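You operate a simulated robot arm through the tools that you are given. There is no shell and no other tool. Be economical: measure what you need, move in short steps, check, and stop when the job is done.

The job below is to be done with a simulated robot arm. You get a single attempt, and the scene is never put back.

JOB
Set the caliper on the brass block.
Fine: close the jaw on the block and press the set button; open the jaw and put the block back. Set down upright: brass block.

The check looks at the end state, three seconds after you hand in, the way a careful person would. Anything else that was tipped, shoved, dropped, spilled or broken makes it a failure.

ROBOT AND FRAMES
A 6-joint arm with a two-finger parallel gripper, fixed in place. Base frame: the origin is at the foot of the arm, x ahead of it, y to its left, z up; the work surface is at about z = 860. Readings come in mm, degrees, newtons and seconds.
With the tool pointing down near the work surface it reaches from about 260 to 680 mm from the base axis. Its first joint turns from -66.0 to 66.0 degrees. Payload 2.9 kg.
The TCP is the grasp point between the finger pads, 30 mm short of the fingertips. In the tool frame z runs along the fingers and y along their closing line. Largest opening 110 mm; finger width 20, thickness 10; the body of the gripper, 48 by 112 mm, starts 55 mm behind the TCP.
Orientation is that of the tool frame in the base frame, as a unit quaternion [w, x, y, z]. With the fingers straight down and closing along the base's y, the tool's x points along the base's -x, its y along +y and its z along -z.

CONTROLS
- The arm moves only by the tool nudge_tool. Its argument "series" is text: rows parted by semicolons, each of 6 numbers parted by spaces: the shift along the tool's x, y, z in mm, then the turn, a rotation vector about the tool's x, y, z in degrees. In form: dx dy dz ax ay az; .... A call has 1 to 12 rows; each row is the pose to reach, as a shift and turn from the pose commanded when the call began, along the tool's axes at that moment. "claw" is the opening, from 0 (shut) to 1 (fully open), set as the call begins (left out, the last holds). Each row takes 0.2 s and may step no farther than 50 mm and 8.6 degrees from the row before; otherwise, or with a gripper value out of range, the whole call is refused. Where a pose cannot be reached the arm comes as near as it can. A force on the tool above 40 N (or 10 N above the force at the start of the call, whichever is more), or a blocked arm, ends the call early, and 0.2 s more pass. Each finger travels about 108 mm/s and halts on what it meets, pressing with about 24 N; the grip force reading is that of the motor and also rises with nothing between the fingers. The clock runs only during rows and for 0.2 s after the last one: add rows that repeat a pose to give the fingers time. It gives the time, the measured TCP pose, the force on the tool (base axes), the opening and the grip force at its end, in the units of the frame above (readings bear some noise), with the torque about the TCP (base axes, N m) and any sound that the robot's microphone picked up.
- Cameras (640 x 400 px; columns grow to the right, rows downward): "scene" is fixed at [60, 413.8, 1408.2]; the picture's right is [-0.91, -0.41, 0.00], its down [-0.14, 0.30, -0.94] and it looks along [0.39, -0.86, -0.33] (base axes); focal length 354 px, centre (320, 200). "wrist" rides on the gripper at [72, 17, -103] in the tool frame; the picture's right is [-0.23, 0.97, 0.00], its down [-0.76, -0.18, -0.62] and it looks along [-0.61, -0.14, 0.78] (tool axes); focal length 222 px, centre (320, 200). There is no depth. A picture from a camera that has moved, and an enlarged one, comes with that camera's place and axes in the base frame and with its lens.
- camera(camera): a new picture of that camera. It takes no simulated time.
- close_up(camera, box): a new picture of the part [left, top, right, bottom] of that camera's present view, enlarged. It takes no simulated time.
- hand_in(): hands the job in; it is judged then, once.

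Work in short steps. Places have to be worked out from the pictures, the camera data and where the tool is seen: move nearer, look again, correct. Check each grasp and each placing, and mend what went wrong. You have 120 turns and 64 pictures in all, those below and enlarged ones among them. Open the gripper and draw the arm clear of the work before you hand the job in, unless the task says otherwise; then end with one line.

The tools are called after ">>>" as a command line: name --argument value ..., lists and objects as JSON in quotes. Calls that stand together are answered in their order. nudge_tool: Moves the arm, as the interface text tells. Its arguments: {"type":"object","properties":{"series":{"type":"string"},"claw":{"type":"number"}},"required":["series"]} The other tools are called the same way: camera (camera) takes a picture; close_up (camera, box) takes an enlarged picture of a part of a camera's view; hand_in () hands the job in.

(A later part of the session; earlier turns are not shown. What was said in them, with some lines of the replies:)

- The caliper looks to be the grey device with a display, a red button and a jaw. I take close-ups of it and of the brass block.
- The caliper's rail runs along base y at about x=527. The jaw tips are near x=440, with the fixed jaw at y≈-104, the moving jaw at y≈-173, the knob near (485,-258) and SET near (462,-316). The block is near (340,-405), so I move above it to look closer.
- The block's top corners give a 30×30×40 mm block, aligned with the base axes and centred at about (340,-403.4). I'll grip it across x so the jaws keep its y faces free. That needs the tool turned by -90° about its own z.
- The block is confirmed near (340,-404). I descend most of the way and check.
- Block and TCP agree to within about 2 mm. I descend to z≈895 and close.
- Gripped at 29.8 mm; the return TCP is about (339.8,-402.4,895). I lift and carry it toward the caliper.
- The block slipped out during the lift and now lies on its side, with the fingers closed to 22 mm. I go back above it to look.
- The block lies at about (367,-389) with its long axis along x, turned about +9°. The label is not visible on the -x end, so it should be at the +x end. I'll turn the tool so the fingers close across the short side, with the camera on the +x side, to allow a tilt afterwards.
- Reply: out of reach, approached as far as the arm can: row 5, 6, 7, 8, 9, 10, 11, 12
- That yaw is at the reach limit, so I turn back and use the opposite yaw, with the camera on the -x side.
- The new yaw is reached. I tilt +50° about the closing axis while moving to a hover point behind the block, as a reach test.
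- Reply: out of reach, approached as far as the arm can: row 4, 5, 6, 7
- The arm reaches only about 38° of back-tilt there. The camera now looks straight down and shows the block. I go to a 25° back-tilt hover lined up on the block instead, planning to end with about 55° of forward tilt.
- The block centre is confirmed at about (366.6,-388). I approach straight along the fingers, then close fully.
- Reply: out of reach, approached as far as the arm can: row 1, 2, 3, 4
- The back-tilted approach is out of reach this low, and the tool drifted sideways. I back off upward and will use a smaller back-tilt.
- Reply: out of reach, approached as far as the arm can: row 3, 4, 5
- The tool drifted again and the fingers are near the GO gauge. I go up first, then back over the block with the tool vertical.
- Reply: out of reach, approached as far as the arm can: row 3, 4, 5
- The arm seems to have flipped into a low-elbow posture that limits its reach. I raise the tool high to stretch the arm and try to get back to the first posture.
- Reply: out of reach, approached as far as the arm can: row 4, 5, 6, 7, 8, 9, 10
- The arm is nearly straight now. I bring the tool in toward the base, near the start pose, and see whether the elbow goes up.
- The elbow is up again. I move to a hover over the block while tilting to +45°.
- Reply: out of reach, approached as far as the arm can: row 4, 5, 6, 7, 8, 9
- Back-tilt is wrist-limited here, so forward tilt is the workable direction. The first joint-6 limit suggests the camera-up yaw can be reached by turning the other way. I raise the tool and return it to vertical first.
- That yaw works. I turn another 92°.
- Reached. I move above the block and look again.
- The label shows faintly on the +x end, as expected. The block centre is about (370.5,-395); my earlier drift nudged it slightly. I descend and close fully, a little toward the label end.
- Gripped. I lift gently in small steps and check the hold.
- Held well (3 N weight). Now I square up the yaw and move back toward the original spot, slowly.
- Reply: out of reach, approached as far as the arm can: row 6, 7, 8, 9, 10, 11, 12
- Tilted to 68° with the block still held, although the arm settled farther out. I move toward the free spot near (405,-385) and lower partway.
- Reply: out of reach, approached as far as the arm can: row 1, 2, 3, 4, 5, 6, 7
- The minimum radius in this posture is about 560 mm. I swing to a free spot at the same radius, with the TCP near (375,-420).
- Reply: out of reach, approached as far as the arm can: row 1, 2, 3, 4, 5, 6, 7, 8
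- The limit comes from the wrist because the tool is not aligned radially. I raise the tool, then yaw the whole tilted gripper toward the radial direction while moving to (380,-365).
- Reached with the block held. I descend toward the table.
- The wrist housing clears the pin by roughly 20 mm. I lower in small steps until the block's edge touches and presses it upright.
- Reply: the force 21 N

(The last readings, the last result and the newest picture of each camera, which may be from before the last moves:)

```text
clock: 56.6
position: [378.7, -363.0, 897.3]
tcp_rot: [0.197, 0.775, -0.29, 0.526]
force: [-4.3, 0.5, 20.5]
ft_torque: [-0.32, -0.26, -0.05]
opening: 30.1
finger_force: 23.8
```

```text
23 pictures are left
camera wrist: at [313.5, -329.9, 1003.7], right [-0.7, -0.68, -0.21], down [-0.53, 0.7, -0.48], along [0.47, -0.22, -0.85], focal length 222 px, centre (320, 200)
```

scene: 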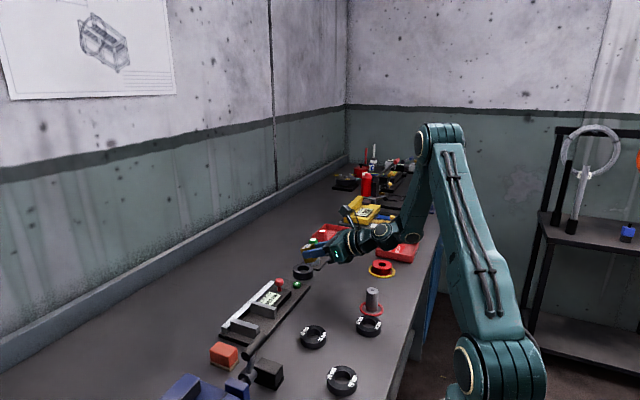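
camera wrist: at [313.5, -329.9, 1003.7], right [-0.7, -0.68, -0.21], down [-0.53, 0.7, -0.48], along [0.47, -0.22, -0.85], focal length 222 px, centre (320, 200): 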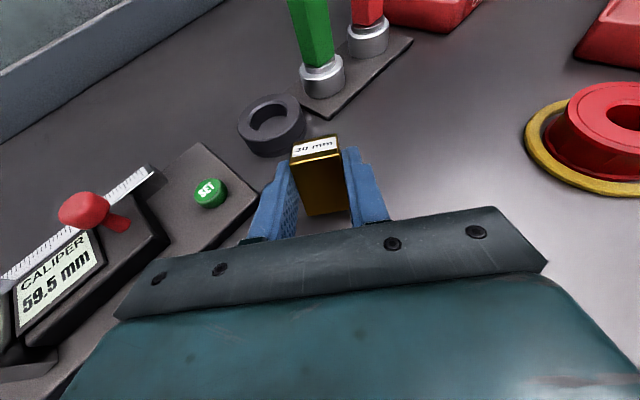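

Contact is at 20 N, as predicted, with the block 22° from upright and on its stable side. I press slightly more to rotate it in the grip.

>>> nudge_tool --series "-1 0 0.4 0 0 0; -1.9 0 0.8 0 0 0; -2.8 0 1.1 0 0 0; -3.7 0 1.5 0 0 0; -3.7 0 1.5 0 0 0"

>>> close_up --camera "wrist" --box '[240, 110, 400, 230]'

```text
clock: 57.8
position: [377.1, -361.6, 892.9]
tcp_rot: [0.197, 0.775, -0.29, 0.525]
force: [2.5, -2.6, 19.9]
ft_torque: [-0.4, -0.45, 0.06]
opening: 29.8
finger_force: 24.1
```

```text
3.33 times, centred on (320, 170) of wrist
camera zoom: at [312.9, -328.8, 998.7], right [-0.7, -0.68, -0.21], down [-0.53, 0.7, -0.48], along [0.47, -0.22, -0.85], focal length 740 px, centre (320, 300)
```

zoom: 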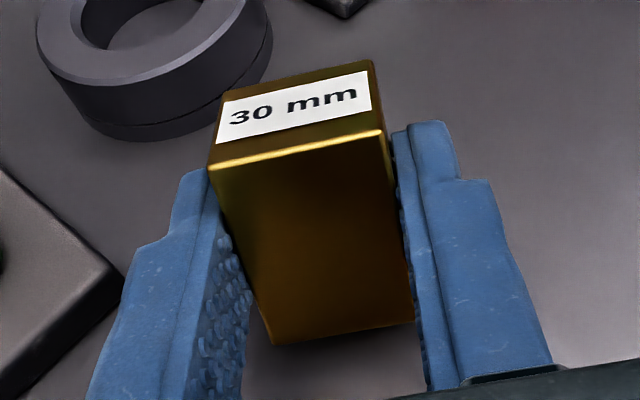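

The block rotated in the grip as intended and is close to upright. I open the fingers.

>>> nudge_tool --series "0 0 0 0 0 0; 0 0 0 0 0 0; 0 0 0 0 0 0; 0 0 0 0 0 0" --claw 0.5

>>> close_up --camera "wrist" --box '[240, 110, 400, 230]'

```text
clock: 58.8
position: [376.6, -362.5, 892.3]
tcp_rot: [0.195, 0.777, -0.291, 0.523]
force: [0.1, 0.0, -0.9]
ft_torque: [-0.02, 0.0, -0.03]
opening: 55.0
finger_force: 0.0
```

```text
3.33 times, centred on (320, 170) of wrist
camera zoom: at [312.9, -328.8, 997.7], right [-0.7, -0.68, -0.21], down [-0.53, 0.7, -0.47], along [0.47, -0.22, -0.86], focal length 740 px, centre (320, 300)
```

zoom: 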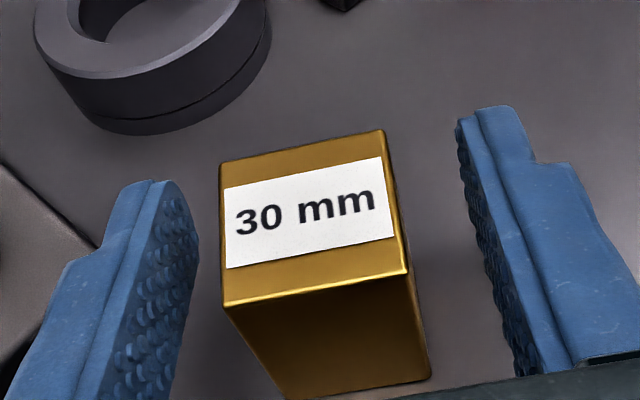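

The block stands upright at about (378,-365). I lift straight up clear of it and then bring the tool back to vertical.

>>> nudge_tool --series "14 0 -5.7 0 0 0; 37 0 -15 0 0 0; 65 0 -26.5 0 0 0; 93 0 -38 0 0 0; 120 0 -49 0 0 0; 148 0 -60.4 0 0 0; 148 0 -60.4 0 0 0"

>>> nudge_tool --series "0 0 0 0 -8.5 0; 0 0 0 0 -17 0; 0 0 0 0 -25.5 0; 0 0 0 0 -34 0; 0 0 0 0 -42.5 0; 0 0 0 0 -51 0; 0 0 0 0 -59.5 0; 0 0 0 0 -67.8 0; 0 0 0 0 -67.8 0"

>>> nudge_tool --series "0 0 0 0 0 -8.3; 0 0 0 0 0 -16.6; 0 0 0 0 0 -24.9; 0 0 0 0 0 -33.2; 0 0 0 0 0 -41.5; 0 0 0 0 0 -49.8; 0 0 0 0 0 -58.1; 0 0 0 0 0 -66.4; 0 0 0 0 0 -74.7; 0 0 0 0 0 -83; 0 0 0 0 0 -90; 0 0 0 0 0 -90"

>>> camera --camera "wrist"

```text
clock: 60.4
position: [373.8, -362.1, 1052.6]
tcp_rot: [0.194, 0.778, -0.289, 0.524]
force: [-0.2, 0.2, -0.9]
ft_torque: [0.03, 0.02, 0.0]
opening: 54.8
finger_force: 0.0
```

```text
clock: 62.4
position: [367.5, -372.6, 1056.1]
tcp_rot: [0.01, 0.939, -0.343, -0.005]
force: [0.0, 0.2, 1.0]
ft_torque: [-0.02, -0.02, 0.02]
opening: 55.1
finger_force: 0.0
out of reach, approached as far as the arm can: row 1, 2, 3, 4, 5, 6, 7, 8, 9
```

```text
clock: 65.0
position: [367.9, -373.8, 1056.7]
tcp_rot: [0.001, 0.909, 0.416, 0.0]
force: [-0.7, -0.4, 0.5]
ft_torque: [0.0, 0.0, 0.02]
opening: 55.2
finger_force: 0.0
```

```text
20 pictures are left
camera wrist: at [427.0, -330.3, 1159.4], right [0.59, -0.81, 0.0], down [-0.63, -0.46, 0.62], along [-0.5, -0.37, -0.78], focal length 222 px, centre (320, 200)
```

wrist: 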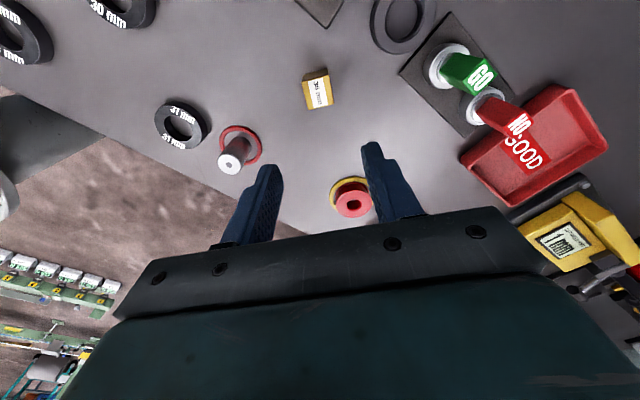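

The tool is vertical again with the yaw as wanted, and the block measures at (378,-365) in both views. One close-up gives its exact yaw.

>>> close_up --camera "wrist" --box '[280, 60, 360, 120]'

```text
6.67 times, centred on (320, 90) of wrist
camera zoom: at [427.0, -330.3, 1159.4], right [0.59, -0.81, 0.0], down [-0.63, -0.46, 0.62], along [-0.5, -0.37, -0.78], focal length 1481 px, centre (320, 933)
```

zoom: 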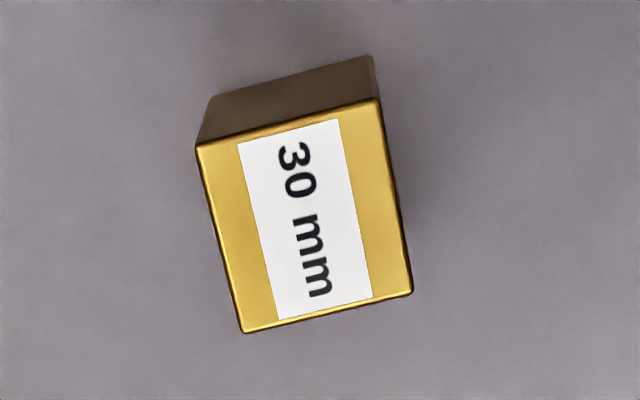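

The block is aligned with the tool to within 0.5°, offset (13.6, 2.2) in the tool frame. I descend and grip.

>>> nudge_tool --series "13.6 2.2 40 0 0 0; 13.6 2.2 80 0 0 0; 13.6 2.2 120 0 0 0; 13.6 2.2 150 0 0 0; 13.6 2.2 162.5 0 0 0; 13.6 2.2 162.5 0 0 0"

>>> nudge_tool --series "0 0 0 0 0 0; 0 0 0 0 0 0; 0 0 0 0 0 0; 0 0 0 0 0 0" --claw 0

>>> nudge_tool --series "0 0 -4 0 0 0; 0 0 -10 0 0 0; 0 0 -18 0 0 0; 0 0 -27 0 0 0; 0 0 -36 0 0 0; 0 0 -46 0 0 0; 0 0 -56 0 0 0; 0 0 -66 0 0 0; 0 0 -76 0 0 0; 0 0 -86 0 0 0; 0 0 -90 0 0 0; 0 0 -90 0 0 0"

>>> camera --camera "wrist"

```text
clock: 66.4
position: [380.3, -363.9, 893.2]
tcp_rot: [0.001, 0.91, 0.414, 0.0]
force: [0.3, -0.1, -0.5]
ft_torque: [0.01, -0.02, -0.01]
opening: 54.9
finger_force: 0.1
```

```text
clock: 67.4
position: [380.7, -364.4, 892.9]
tcp_rot: [0.001, 0.91, 0.414, 0.0]
force: [0.6, 0.3, 0.1]
ft_torque: [0.01, 0.0, -0.01]
opening: 29.9
finger_force: 24.3
```

```text
clock: 70.0
position: [378.9, -364.4, 983.8]
tcp_rot: [0.001, 0.91, 0.414, 0.0]
force: [0.2, 0.2, -2.8]
ft_torque: [-0.04, 0.02, 0.0]
opening: 29.6
finger_force: 23.6
```

```text
18 pictures are left
camera wrist: at [437.5, -320.7, 1086.4], right [0.58, -0.81, 0.0], down [-0.64, -0.46, 0.62], along [-0.5, -0.36, -0.78], focal length 222 px, centre (320, 200)
```

wrist: 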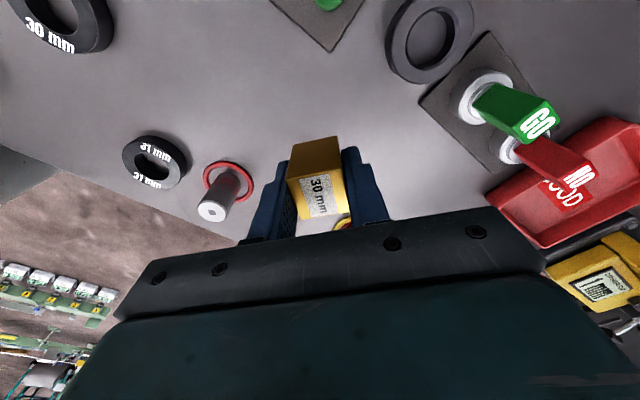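

Held firmly and upright. I carry it slowly above the caliper gap, turning it square on the way.

>>> nudge_tool --series "6 -2 -2 0 0 -1; 22 -8 -6 0 0 -4; 44 -16 -10 0 0 -8; 68 -25 -16 0 0 -12; 92 -33 -16 0 0 -17; 116 -42 -16 0 0 -22; 140 -51 -16 0 0 -27; 164 -60 -16 0 0 -32; 188 -68 -16 0 0 -36; 208 -75 -16 0 0 -39; 221 -80 -16 0 0 -40.9; 225.8 -81.7 -16 0 0 -40.9"

>>> camera --camera "wrist"

```text
clock: 72.6
position: [465.1, -141.1, 998.5]
tcp_rot: [0.0, 0.708, 0.706, 0.001]
force: [0.8, -0.9, -1.8]
ft_torque: [0.02, 0.01, -0.02]
opening: 30.0
finger_force: 24.1
```

```text
17 pictures are left
camera wrist: at [480.7, -68.0, 1102.6], right [0.97, -0.23, 0.0], down [-0.18, -0.76, 0.62], along [-0.14, -0.61, -0.78], focal length 222 px, centre (320, 200)
```

wrist: 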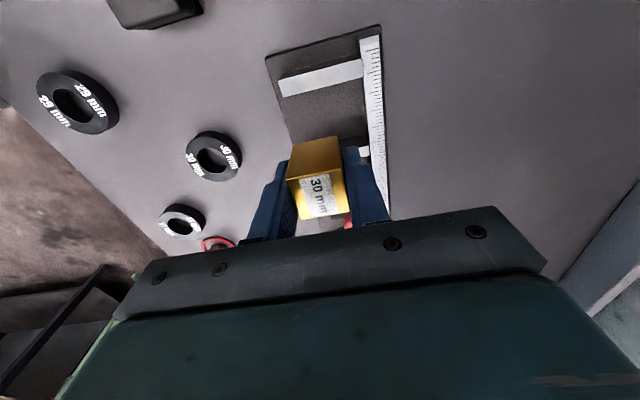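

>>> close_up --camera "wrist" --box '[250, 10, 410, 130]'

>>> close_up --camera "scene" --box '[210, 220, 330, 350]'

```text
3.33 times, centred on (330, 70) of wrist
camera zoom: at [480.7, -68.0, 1102.6], right [0.97, -0.23, 0.0], down [-0.18, -0.76, 0.62], along [-0.14, -0.61, -0.78], focal length 740 px, centre (287, 633)
```

zoom: 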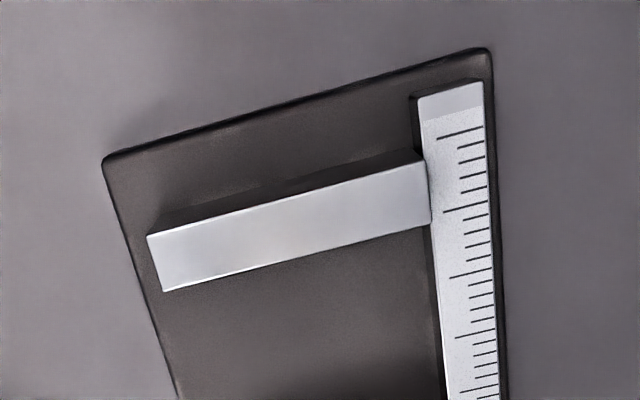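

```text
3.08 times, centred on (270, 285) of scene
camera zoom: at [60.0, 413.8, 1408.2], right [-0.91, -0.41, 0.0], down [-0.14, 0.3, -0.94], along [0.39, -0.86, -0.33], focal length 1089 px, centre (474, -62)
```

zoom: 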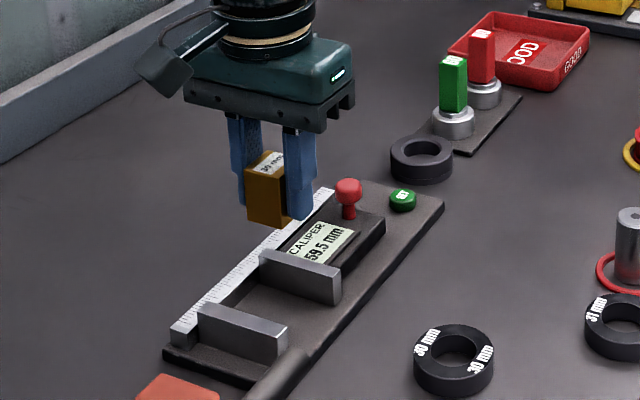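

The fixed jaw's inner face is at y≈-112.4, spanning x from 437 to 509. I aim the block centre at (460,-131) and descend close to the plate.

>>> nudge_tool --series "5 -2 5 0 0 0; 10 -5 20 0 0 0; 10 -5 40 0 0 0; 10 -5 60 0 0 0; 10 -5 76 0 0 0; 10 -5 85 0 0 0; 10 -5 85 0 0 0"

>>> close_up --camera "scene" --box '[210, 250, 330, 350]'

```text
clock: 74.2
position: [461.0, -131.0, 914.1]
tcp_rot: [0.0, 0.708, 0.706, 0.0]
force: [0.4, -0.2, -3.6]
ft_torque: [0.0, 0.0, 0.01]
opening: 29.8
finger_force: 24.0
```

```text
4.00 times, centred on (270, 300) of scene
camera zoom: at [60.0, 413.8, 1408.2], right [-0.91, -0.41, 0.0], down [-0.14, 0.3, -0.94], along [0.39, -0.86, -0.33], focal length 1416 px, centre (520, -200)
```

zoom: 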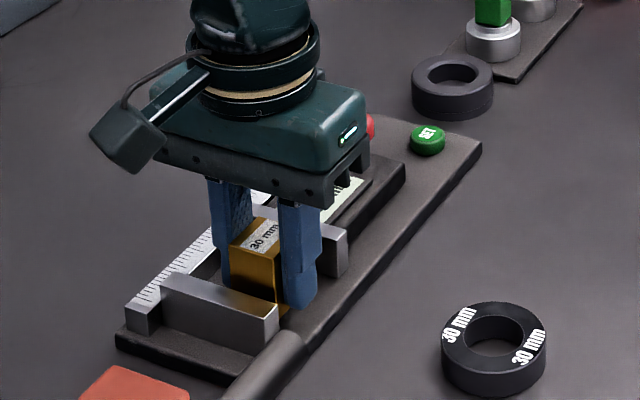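

Well placed between the jaws; a rod end sits nearby at about (427,-110), so I'll keep the opening small. I lower in 2 mm steps until contact.

>>> nudge_tool --series "0 0 2 0 0 0; 0 0 4 0 0 0; 0 0 6 0 0 0; 0 0 8 0 0 0; 0 0 9 0 0 0; 0 0 9 0 0 0"

```text
clock: 75.6
position: [462.2, -130.6, 905.6]
tcp_rot: [0.001, 0.708, 0.706, 0.001]
force: [-0.2, 0.4, -2.0]
ft_torque: [0.0, 0.02, 0.02]
opening: 29.7
finger_force: 23.4
```

>>> nudge_tool --series "0 0 1 0 0 0; 0 0 2 0 0 0; 0 0 3 0 0 0; 0 0 3 0 0 0"

```text
clock: 76.6
position: [462.3, -131.4, 902.9]
tcp_rot: [0.002, 0.707, 0.707, 0.001]
force: [-0.1, -0.1, 19.6]
ft_torque: [-0.01, 0.36, -0.02]
opening: 29.8
finger_force: 24.6
```

Contact (plate top about 870). I back off slightly, open to about 46 mm and rise clear.

>>> nudge_tool --series "0 0 -0.7 0 0 0; 0 0 -0.7 0 0 0; 0 0 -0.7 0 0 0" --claw 0.42

>>> nudge_tool --series "0 0 -10 0 0 0; 0 0 -30 0 0 0; 0 0 -60 0 0 0; 0 0 -90 0 0 0; 0 0 -90 0 0 0"

>>> camera --camera "wrist"

```text
clock: 77.4
position: [460.0, -130.6, 902.3]
tcp_rot: [0.0, 0.709, 0.706, -0.001]
force: [0.6, -0.6, 0.5]
ft_torque: [0.03, 0.03, 0.01]
opening: 46.0
finger_force: 0.0
```

```text
clock: 78.6
position: [459.9, -130.0, 993.1]
tcp_rot: [0.0, 0.708, 0.706, 0.0]
force: [-0.1, 0.1, 0.1]
ft_torque: [-0.04, 0.02, 0.01]
opening: 46.1
finger_force: 0.0
```

```text
13 pictures are left
camera wrist: at [475.9, -58.1, 1096.6], right [0.97, -0.23, 0.0], down [-0.18, -0.76, 0.62], along [-0.14, -0.61, -0.78], focal length 222 px, centre (320, 200)
```

wrist: 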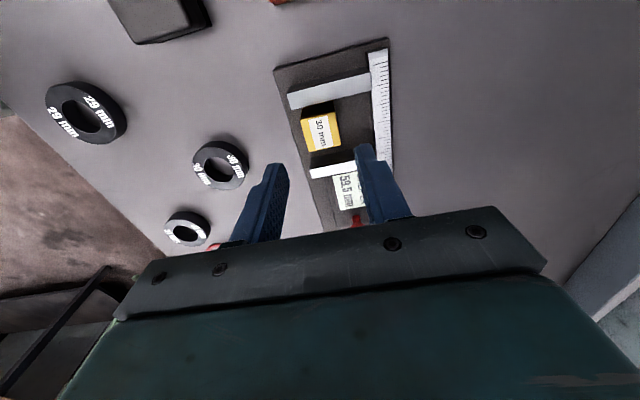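

The block stands upright in the gap. Triangulating two views puts the knob head at about (477.5,-256.3,915). I move above it and check.

>>> nudge_tool --series "-30 5 0 0 0 0; -70 10 0 0 0 0; -105 15 10 0 0 0; -126.3 17.6 20 0 0 0; -126.3 17.6 20 0 0 0"

>>> close_up --camera "wrist" --box '[200, 40, 440, 220]'

```text
clock: 79.8
position: [476.9, -258.6, 973.5]
tcp_rot: [0.001, 0.708, 0.706, 0.001]
force: [-1.0, -0.7, -0.6]
ft_torque: [-0.01, 0.0, -0.02]
opening: 46.1
finger_force: 0.0
```

```text
2.22 times, centred on (320, 130) of wrist
camera zoom: at [493.3, -185.6, 1077.2], right [0.97, -0.23, 0.0], down [-0.18, -0.76, 0.62], along [-0.14, -0.61, -0.78], focal length 494 px, centre (320, 356)
```

zoom: 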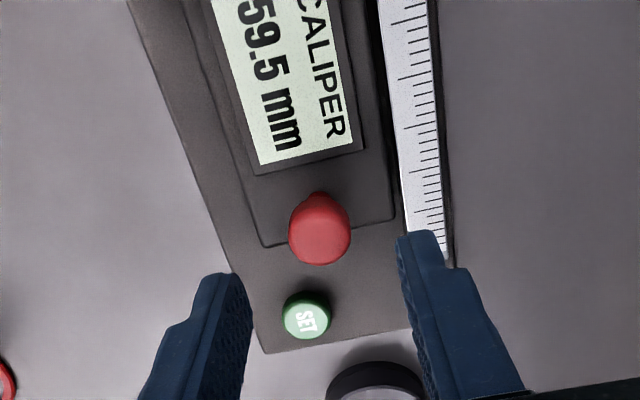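

The knob is centred between the fingers and SET is at about (457.5,-316). I descend over the knob and close on it.

>>> nudge_tool --series "0 0 20 0 0 0; 0 0 40 0 0 0; 0 0 47 0 0 0; 0 0 47 0 0 0"

>>> nudge_tool --series "0 0 0 0 0 0; 0 0 0 0 0 0; 0 0 0 0 0 0; 0 0 0 0 0 0" --claw 0

```text
clock: 80.8
position: [478.7, -257.1, 926.7]
tcp_rot: [0.0, 0.708, 0.706, 0.001]
force: [-0.7, 0.2, 0.3]
ft_torque: [-0.04, 0.0, 0.02]
opening: 46.2
finger_force: 0.0
```

```text
clock: 81.8
position: [479.0, -257.9, 926.4]
tcp_rot: [0.001, 0.709, 0.705, 0.0]
force: [1.4, 0.1, -2.4]
ft_torque: [-0.12, 0.61, 0.03]
opening: 21.4
finger_force: 45.1
```

Knob gripped (21.4 mm). I slide it toward +y slowly.

>>> nudge_tool --series "2 0 0 0 0 0; 4 0 0 0 0 0; 7 0 0 0 0 0; 10 0 0 0 0 0; 13 0 0 0 0 0; 16 0 0 0 0 0; 19 0 0 0 0 0; 22 0 0 0 0 0; 24 0 0 0 0 0; 25 0 0 0 0 0; 25 0 0 0 0 0"

>>> camera --camera "wrist"

```text
clock: 84.2
position: [478.8, -233.0, 926.9]
tcp_rot: [0.0, 0.708, 0.706, 0.0]
force: [-4.8, -1.7, -4.8]
ft_torque: [-0.2, 0.68, -0.02]
opening: 21.6
finger_force: 44.5
```

```text
11 pictures are left
camera wrist: at [493.5, -159.6, 1029.1], right [0.97, -0.23, 0.0], down [-0.18, -0.76, 0.62], along [-0.14, -0.61, -0.78], focal length 222 px, centre (320, 200)
```

wrist: 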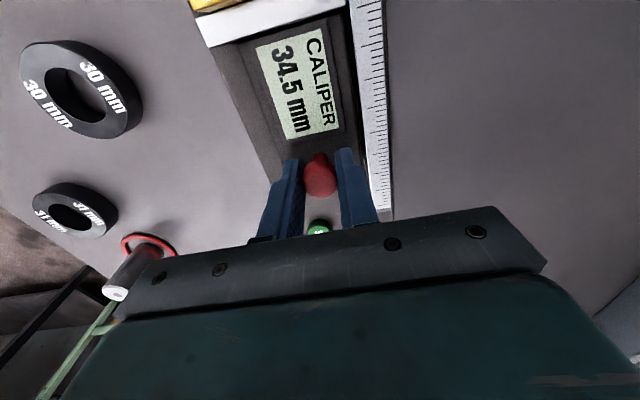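

The display reads 34.5 mm. I continue in small steps until the jaw meets the block.

>>> nudge_tool --series "1 0 0 0 0 0; 2 0 0 0 0 0; 3 0 0 0 0 0; 3.6 0 0 0 0 0; 4.2 0 0 0 0 0; 4.8 0 0 0 0 0; 5.2 0 0 0 0 0; 5.2 0 0 0 0 0"

>>> close_up --camera "wrist" --box '[180, 0, 420, 180]'

```text
clock: 86.0
position: [478.1, -228.1, 925.9]
tcp_rot: [0.0, 0.708, 0.706, 0.0]
force: [-8.7, -2.9, -8.0]
ft_torque: [-0.04, -0.46, 0.05]
opening: 21.4
finger_force: 44.7
```

```text
2.22 times, centred on (300, 90) of wrist
camera zoom: at [493.5, -154.7, 1029.1], right [0.97, -0.23, 0.0], down [-0.18, -0.76, 0.62], along [-0.14, -0.61, -0.78], focal length 494 px, centre (364, 444)
```

zoom: 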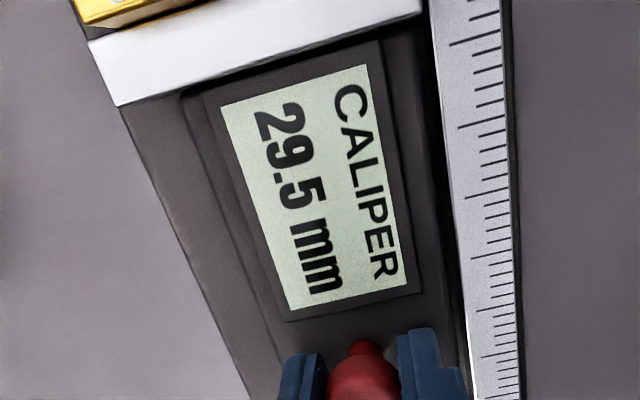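

The reading is 29.5; the caliper may be 0.5 mm off on the 30 mm block, but the force is low. I push slightly further to confirm contact.

>>> nudge_tool --series "0.4 0 0 0 0 0; 0.8 0 0 0 0 0; 1.2 0 0 0 0 0; 1.6 0 0 0 0 0; 1.6 0 0 0 0 0"

>>> close_up --camera "wrist" --box '[180, 0, 420, 180]'

```text
clock: 87.2
position: [479.5, -227.7, 926.2]
tcp_rot: [0.002, 0.709, 0.705, -0.001]
force: [-6.3, -21.6, -11.3]
ft_torque: [0.09, 0.62, -0.07]
opening: 21.5
finger_force: 44.7
```

```text
2.22 times, centred on (300, 90) of wrist
camera zoom: at [493.7, -154.5, 1029.0], right [0.97, -0.23, 0.0], down [-0.18, -0.76, 0.62], along [-0.15, -0.61, -0.78], focal length 494 px, centre (364, 444)
```

zoom: 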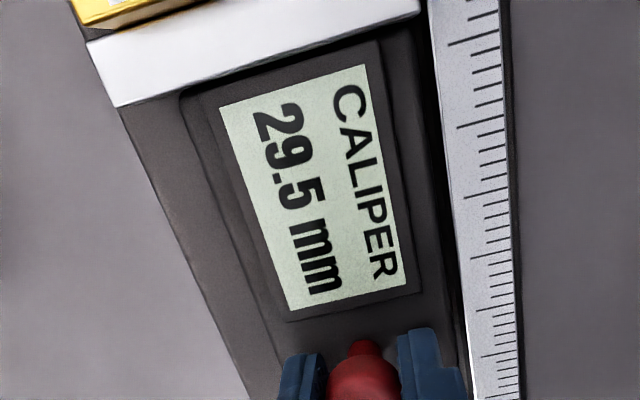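

The jaw is firmly on the block: 21 N with the reading unchanged at 29.5. I release the knob, rise, and go above the SET button with the fingers closed.

>>> nudge_tool --series "0 0 0 0 0 0; 0 0 0 0 0 0; 0 0 0 0 0 0" --claw 0.42

>>> nudge_tool --series "0 0 -20 0 0 0; 0 0 -45 0 0 0; -40 -10 -45 0 0 0; -80 -20 -45 0 0 0; -89 -21 -45 0 0 0; -89 -21 -45 0 0 0"

>>> nudge_tool --series "0 0 0 0 0 0; 0 0 0 0 0 0; 0 0 0 0 0 0; 0 0 0 0 0 0" --claw 0

>>> camera --camera "wrist"

```text
clock: 88.0
position: [478.8, -226.6, 926.1]
tcp_rot: [0.001, 0.708, 0.706, 0.001]
force: [0.7, 0.9, 0.2]
ft_torque: [0.01, 0.0, -0.01]
opening: 46.1
finger_force: 0.1
```

```text
clock: 89.4
position: [457.2, -314.5, 973.4]
tcp_rot: [0.001, 0.709, 0.705, 0.0]
force: [-0.3, -0.3, -0.3]
ft_torque: [-0.03, 0.05, 0.03]
opening: 46.1
finger_force: 0.1
```

```text
clock: 90.4
position: [457.6, -313.4, 972.9]
tcp_rot: [0.0, 0.708, 0.706, 0.0]
force: [0.1, 0.1, -0.2]
ft_torque: [0.0, -0.03, 0.0]
opening: 0.0
finger_force: 24.5
```

```text
8 pictures are left
camera wrist: at [472.1, -241.5, 1075.9], right [0.97, -0.23, 0.0], down [-0.18, -0.76, 0.62], along [-0.14, -0.61, -0.78], focal length 222 px, centre (320, 200)
```

wrist: 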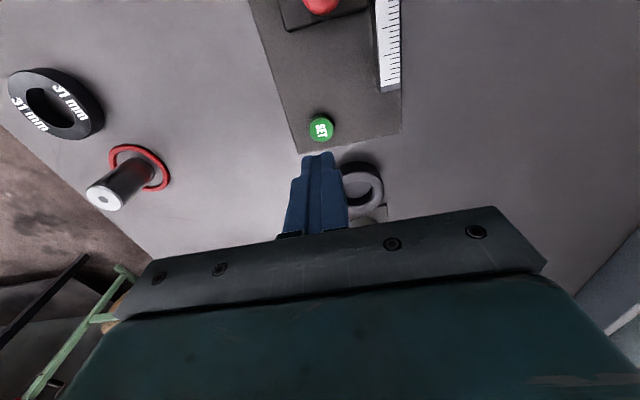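

SET measures at (456,-315.4), almost under the fingers. I descend close, then press in small steps.

>>> nudge_tool --series "-1.5 -1.5 25 0 0 0; -1.5 -1.5 48 0 0 0; -1.5 -1.5 57 0 0 0; -1.5 -1.5 57 0 0 0"

>>> nudge_tool --series "0 0 1 0 0 0; 0 0 2 0 0 0; 0 0 3 0 0 0; 0 0 4 0 0 0; 0 0 5 0 0 0; 0 0 6 0 0 0; 0 0 7 0 0 0; 0 0 7 0 0 0"

```text
clock: 91.4
position: [455.9, -315.2, 915.4]
tcp_rot: [0.0, 0.708, 0.706, 0.0]
force: [-0.4, -0.3, -0.2]
ft_torque: [0.03, 0.0, -0.02]
opening: 0.1
finger_force: 24.2
```

```text
clock: 93.2
position: [456.1, -316.1, 907.9]
tcp_rot: [0.001, 0.708, 0.706, 0.0]
force: [2.1, 2.0, 6.2]
ft_torque: [0.09, -0.03, 0.05]
opening: 0.0
finger_force: 24.3
heard: click
```

A click was heard. I rise, open, return above the knob and read the display.

>>> nudge_tool --series "0 0 -20 0 0 0; 0 0 -45 0 0 0; 0 0 -65 0 0 0; 40 10 -65 0 0 0; 80 20 -65 0 0 0; 88.5 22.5 -65 0 0 0; 88.5 22.5 -65 0 0 0" --claw 0.42

>>> close_up --camera "wrist" --box '[220, 0, 420, 150]'

```text
clock: 94.8
position: [476.4, -228.4, 973.3]
tcp_rot: [0.001, 0.708, 0.706, 0.0]
force: [0.2, -0.4, 0.1]
ft_torque: [0.01, 0.0, -0.02]
opening: 46.0
finger_force: 0.0
```

```text
2.67 times, centred on (320, 75) of wrist
camera zoom: at [493.2, -155.5, 1075.8], right [0.97, -0.23, 0.0], down [-0.18, -0.76, 0.62], along [-0.14, -0.61, -0.78], focal length 592 px, centre (320, 533)
```

zoom: 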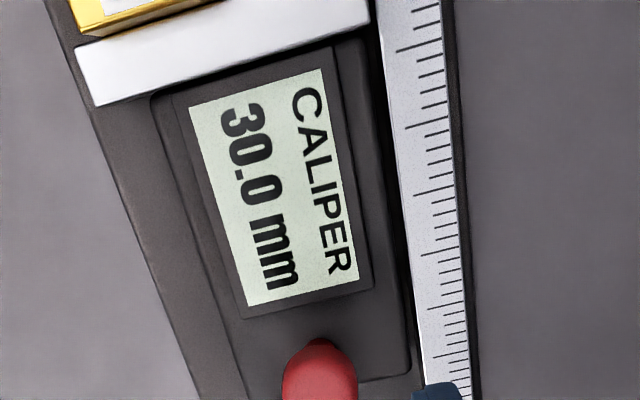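

The display now reads 30.0 mm. I grip the knob again and slide the jaw back open by 30 mm.

>>> nudge_tool --series "0 1.5 20 0 0 0; 0 1.5 40 0 0 0; 0 1.5 47 0 0 0; 0 1.5 47 0 0 0"

>>> nudge_tool --series "0 0 0 0 0 0; 0 0 0 0 0 0; 0 0 0 0 0 0; 0 0 0 0 0 0" --claw 0

>>> nudge_tool --series "-2 0 0 0 0 0; -4 0 0 0 0 0; -7 0 0 0 0 0; -10 0 0 0 0 0; -13 0 0 0 0 0; -16 0 0 0 0 0; -19 0 0 0 0 0; -22 0 0 0 0 0; -25 0 0 0 0 0; -28 0 0 0 0 0; -29.5 0 0 0 0 0; -29.5 0 0 0 0 0"

>>> nudge_tool --series "0 0 0 0 0 0; 0 0 0 0 0 0; 0 0 0 0 0 0" --claw 0.42

>>> nudge_tool --series "0 0 -20 0 0 0; 0 0 -45 0 0 0; 0 0 -65 0 0 0; 40 -5 -65 0 0 0; 80 -10 -65 0 0 0; 110 -15 -65 0 0 0; 129 -18.5 -65 0 0 0; 129 -18.5 -65 0 0 0"

>>> camera --camera "wrist"

```text
clock: 95.8
position: [479.6, -228.7, 924.9]
tcp_rot: [0.001, 0.708, 0.706, 0.0]
force: [-0.8, 0.1, -0.4]
ft_torque: [0.02, -0.01, 0.0]
opening: 46.2
finger_force: 0.0
```

```text
clock: 96.8
position: [477.2, -228.6, 925.4]
tcp_rot: [-0.002, 0.709, 0.706, -0.002]
force: [-27.7, -0.2, 4.3]
ft_torque: [-0.11, -0.41, 0.01]
opening: 21.4
finger_force: 45.3
```

```text
clock: 99.4
position: [478.5, -256.5, 925.1]
tcp_rot: [0.0, 0.708, 0.706, 0.0]
force: [-19.2, 1.7, -3.2]
ft_torque: [0.91, -0.44, 0.23]
opening: 21.8
finger_force: 44.6
```

```text
clock: 100.2
position: [479.4, -258.8, 924.8]
tcp_rot: [0.001, 0.709, 0.706, 0.001]
force: [0.5, 1.2, 0.2]
ft_torque: [0.0, 0.0, -0.05]
opening: 46.1
finger_force: 0.0
```

```text
clock: 102.0
position: [460.9, -125.4, 991.1]
tcp_rot: [0.0, 0.708, 0.706, 0.001]
force: [-0.3, 0.3, 0.7]
ft_torque: [0.05, 0.02, 0.0]
opening: 46.1
finger_force: 0.1
```

```text
6 pictures are left
camera wrist: at [475.7, -54.0, 1094.4], right [0.97, -0.23, 0.0], down [-0.18, -0.76, 0.62], along [-0.14, -0.61, -0.78], focal length 222 px, centre (320, 200)
```

wrist: 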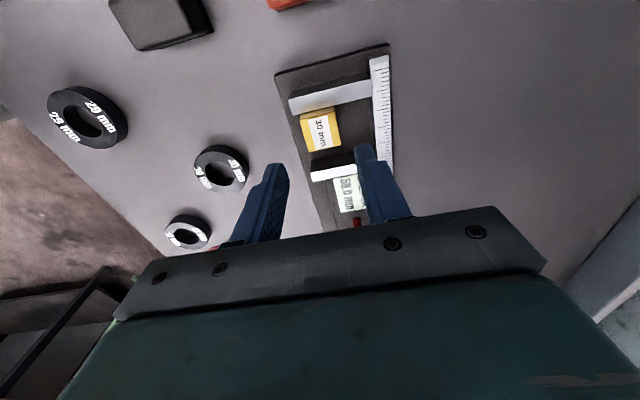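

The jaw is open again and the block stands free. I descend onto it, biased slightly to -y to stay clear of the rod end, and grip.

>>> nudge_tool --series "-3.5 0 20 0 0 0; -3.5 0 50 0 0 0; -3.5 0 75 0 0 0; -3.5 0 87 0 0 0; -3.5 0 87 0 0 0"

>>> nudge_tool --series "0 0 0 0 0 0; 0 0 0 0 0 0; 0 0 0 0 0 0; 0 0 0 0 0 0" --claw 0

>>> nudge_tool --series "0 0 -4 0 0 0; 0 0 -10 0 0 0; 0 0 -18 0 0 0; 0 0 -27 0 0 0; 0 0 -36 0 0 0; 0 0 -46 0 0 0; 0 0 -56 0 0 0; 0 0 -66 0 0 0; 0 0 -76 0 0 0; 0 0 -86 0 0 0; 0 0 -90 0 0 0; 0 0 -90 0 0 0"

>>> camera --camera "wrist"

```text
clock: 103.2
position: [460.6, -131.8, 903.5]
tcp_rot: [0.001, 0.708, 0.706, 0.0]
force: [0.5, -0.2, 0.0]
ft_torque: [0.0, -0.02, 0.0]
opening: 46.2
finger_force: 0.1
```

```text
clock: 104.2
position: [460.4, -131.6, 904.2]
tcp_rot: [0.001, 0.708, 0.706, 0.001]
force: [0.8, -1.4, -0.4]
ft_torque: [-0.07, -0.07, 0.0]
opening: 29.7
finger_force: 23.7
```

```text
clock: 106.8
position: [461.5, -130.1, 993.1]
tcp_rot: [0.0, 0.708, 0.706, 0.001]
force: [-0.5, -0.1, -2.3]
ft_torque: [-0.03, 0.03, 0.01]
opening: 29.9
finger_force: 24.2
```

```text
5 pictures are left
camera wrist: at [476.8, -59.2, 1096.3], right [0.97, -0.23, 0.0], down [-0.18, -0.76, 0.62], along [-0.14, -0.61, -0.78], focal length 222 px, centre (320, 200)
```

wrist: 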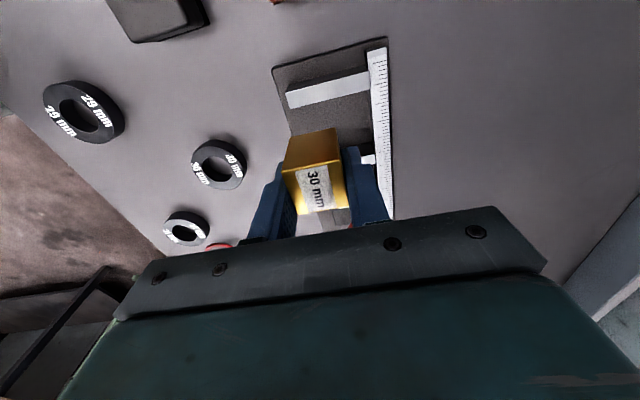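

Held, with the block centre about +3.5 mm in y from the TCP. I carry it slowly back above the original spot, TCP target (339.7,-406.5).

>>> nudge_tool --series "-6 -3 0 0 0 0; -22 -10 0 0 0 0; -46 -20 0 0 0 0; -74 -32 0 0 0 0; -102 -45 0 0 0 0; -130 -57 0 0 0 0; -158 -69 0 0 0 0; -186 -82 0 0 0 0; -214 -94 0 0 0 0; -242 -106 0 0 0 0; -264 -116 0 0 0 0; -275 -121 0 0 0 0"

>>> nudge_tool --series "0 0 0 0 0 0; 0 0 0 0 0 0"

```text
clock: 109.4
position: [339.8, -408.0, 992.9]
tcp_rot: [0.001, 0.708, 0.706, 0.001]
force: [0.6, 0.1, -2.9]
ft_torque: [-0.01, 0.0, 0.02]
opening: 29.7
finger_force: 23.9
```

```text
clock: 110.0
position: [339.9, -407.4, 992.7]
tcp_rot: [0.001, 0.708, 0.706, 0.001]
force: [0.8, 0.4, -2.4]
ft_torque: [-0.01, 0.01, 0.04]
opening: 29.6
finger_force: 23.9
```

In position. I descend with a small y correction, slowing near the table.

>>> nudge_tool --series "1 0 8 0 0 0; 1 0 25 0 0 0; 1 0 45 0 0 0; 1 0 65 0 0 0; 1 0 80 0 0 0; 1 0 90 0 0 0; 1 0 94 0 0 0; 1 0 96 0 0 0; 1 0 96 0 0 0"

>>> nudge_tool --series "0 0 1 0 0 0; 0 0 2 0 0 0; 0 0 3 0 0 0; 0 0 3 0 0 0"

```text
clock: 112.0
position: [340.3, -404.6, 897.7]
tcp_rot: [0.0, 0.709, 0.706, 0.001]
force: [0.3, -0.4, -3.0]
ft_torque: [0.0, 0.03, 0.04]
opening: 29.7
finger_force: 23.9
```

```text
clock: 113.0
position: [341.2, -405.2, 894.5]
tcp_rot: [0.0, 0.708, 0.706, 0.0]
force: [-0.2, -0.7, -2.8]
ft_torque: [-0.01, 0.0, 0.0]
opening: 29.7
finger_force: 24.0
```

>>> nudge_tool --series "0 0 0.7 0 0 0; 0 0 1.4 0 0 0; 0 0 1.8 0 0 0; 0 0 1.8 0 0 0"

```text
clock: 114.0
position: [340.9, -404.1, 892.8]
tcp_rot: [0.0, 0.708, 0.706, 0.001]
force: [0.8, 0.5, -2.6]
ft_torque: [-0.07, -0.02, 0.0]
opening: 29.6
finger_force: 24.0
```

Still hanging free, so I continue in half-millimetre steps.

>>> nudge_tool --series "0 0 0.4 0 0 0; 0 0 0.8 0 0 0; 0 0 1.2 0 0 0; 0 0 1.2 0 0 0"

```text
clock: 115.0
position: [339.2, -405.7, 890.8]
tcp_rot: [0.002, 0.707, 0.707, 0.0]
force: [0.8, 0.3, 2.0]
ft_torque: [0.11, 0.04, -0.06]
opening: 29.8
finger_force: 24.4
```

Contact (force rose from -2.6 to +2 N). I open, rise, and check with the camera.

>>> nudge_tool --series "0 0 0 0 0 0; 0 0 0 0 0 0; 0 0 0 0 0 0" --claw 0.45

>>> nudge_tool --series "0 0 -10 0 0 0; 0 0 -30 0 0 0; 0 0 -60 0 0 0; 0 0 -100 0 0 0; 0 0 -150 0 0 0; 0 0 -200 0 0 0; 0 0 -200 0 0 0"

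>>> camera --camera "wrist"

>>> close_up --camera "scene" --box '[200, 220, 400, 345]'

```text
clock: 115.8
position: [338.4, -405.8, 891.5]
tcp_rot: [0.0, 0.708, 0.706, 0.001]
force: [0.9, -0.1, -0.6]
ft_torque: [-0.01, -0.03, -0.02]
opening: 49.5
finger_force: 0.0
```

```text
clock: 117.4
position: [340.2, -404.4, 1093.1]
tcp_rot: [0.0, 0.709, 0.705, 0.001]
force: [0.9, 0.1, -0.4]
ft_torque: [-0.02, 0.0, 0.0]
opening: 49.3
finger_force: 0.0
```

```text
4 pictures are left
camera wrist: at [354.5, -332.7, 1195.4], right [0.97, -0.23, 0.0], down [-0.18, -0.76, 0.62], along [-0.14, -0.61, -0.78], focal length 222 px, centre (320, 200)
```

wrist: 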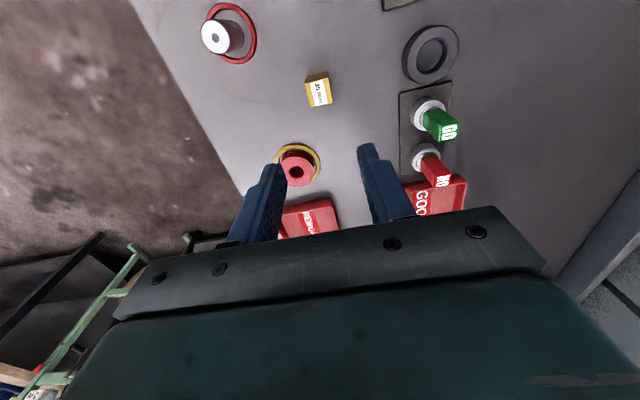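

```text
3.20 times, centred on (300, 282) of scene
camera zoom: at [60.0, 413.8, 1408.2], right [-0.91, -0.41, 0.0], down [-0.14, 0.3, -0.94], along [0.39, -0.86, -0.33], focal length 1133 px, centre (384, -64)
```

zoom: 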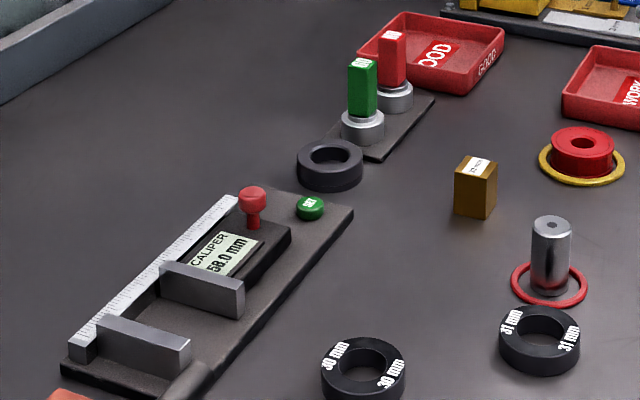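

The block stands upright on its original spot to within about 2 mm. The caliper is set and open (58.0 mm), and the other items look unchanged. I open the gripper fully and draw the arm higher.

>>> nudge_tool --series "20 0 -40 0 0 0; 40 0 -80 0 0 0; 60 0 -110 0 0 0; 60 0 -110 0 0 0" --claw 1

>>> camera --camera "scene"

```text
clock: 118.4
position: [338.1, -345.2, 1201.2]
tcp_rot: [0.0, 0.708, 0.706, 0.001]
force: [0.1, 0.1, 0.8]
ft_torque: [0.0, -0.01, 0.01]
opening: 110.0
finger_force: 0.0
```

```text
2 pictures are left
```

scene: 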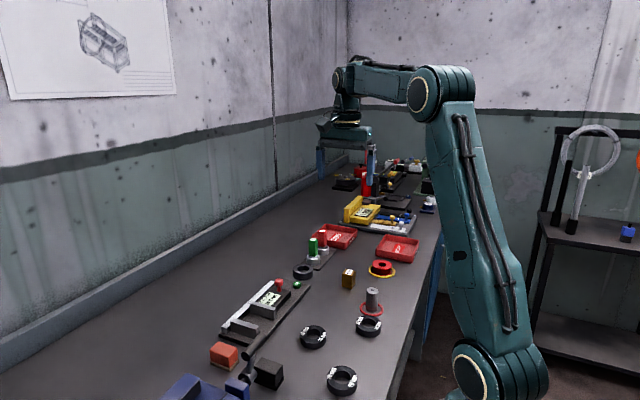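

The scene is in order and the arm is clear, so I hand the job in.

>>> hand_in

```text
The job is handed in.
```

The caliper is set on the brass block: it reads 30.0 mm, the jaw is open again at 58.0 mm (59.5 on the old setting at the start), and the block is upright within about 2 mm of where it began, after I dropped and tipped it once on the first lift and had to stand it back up.
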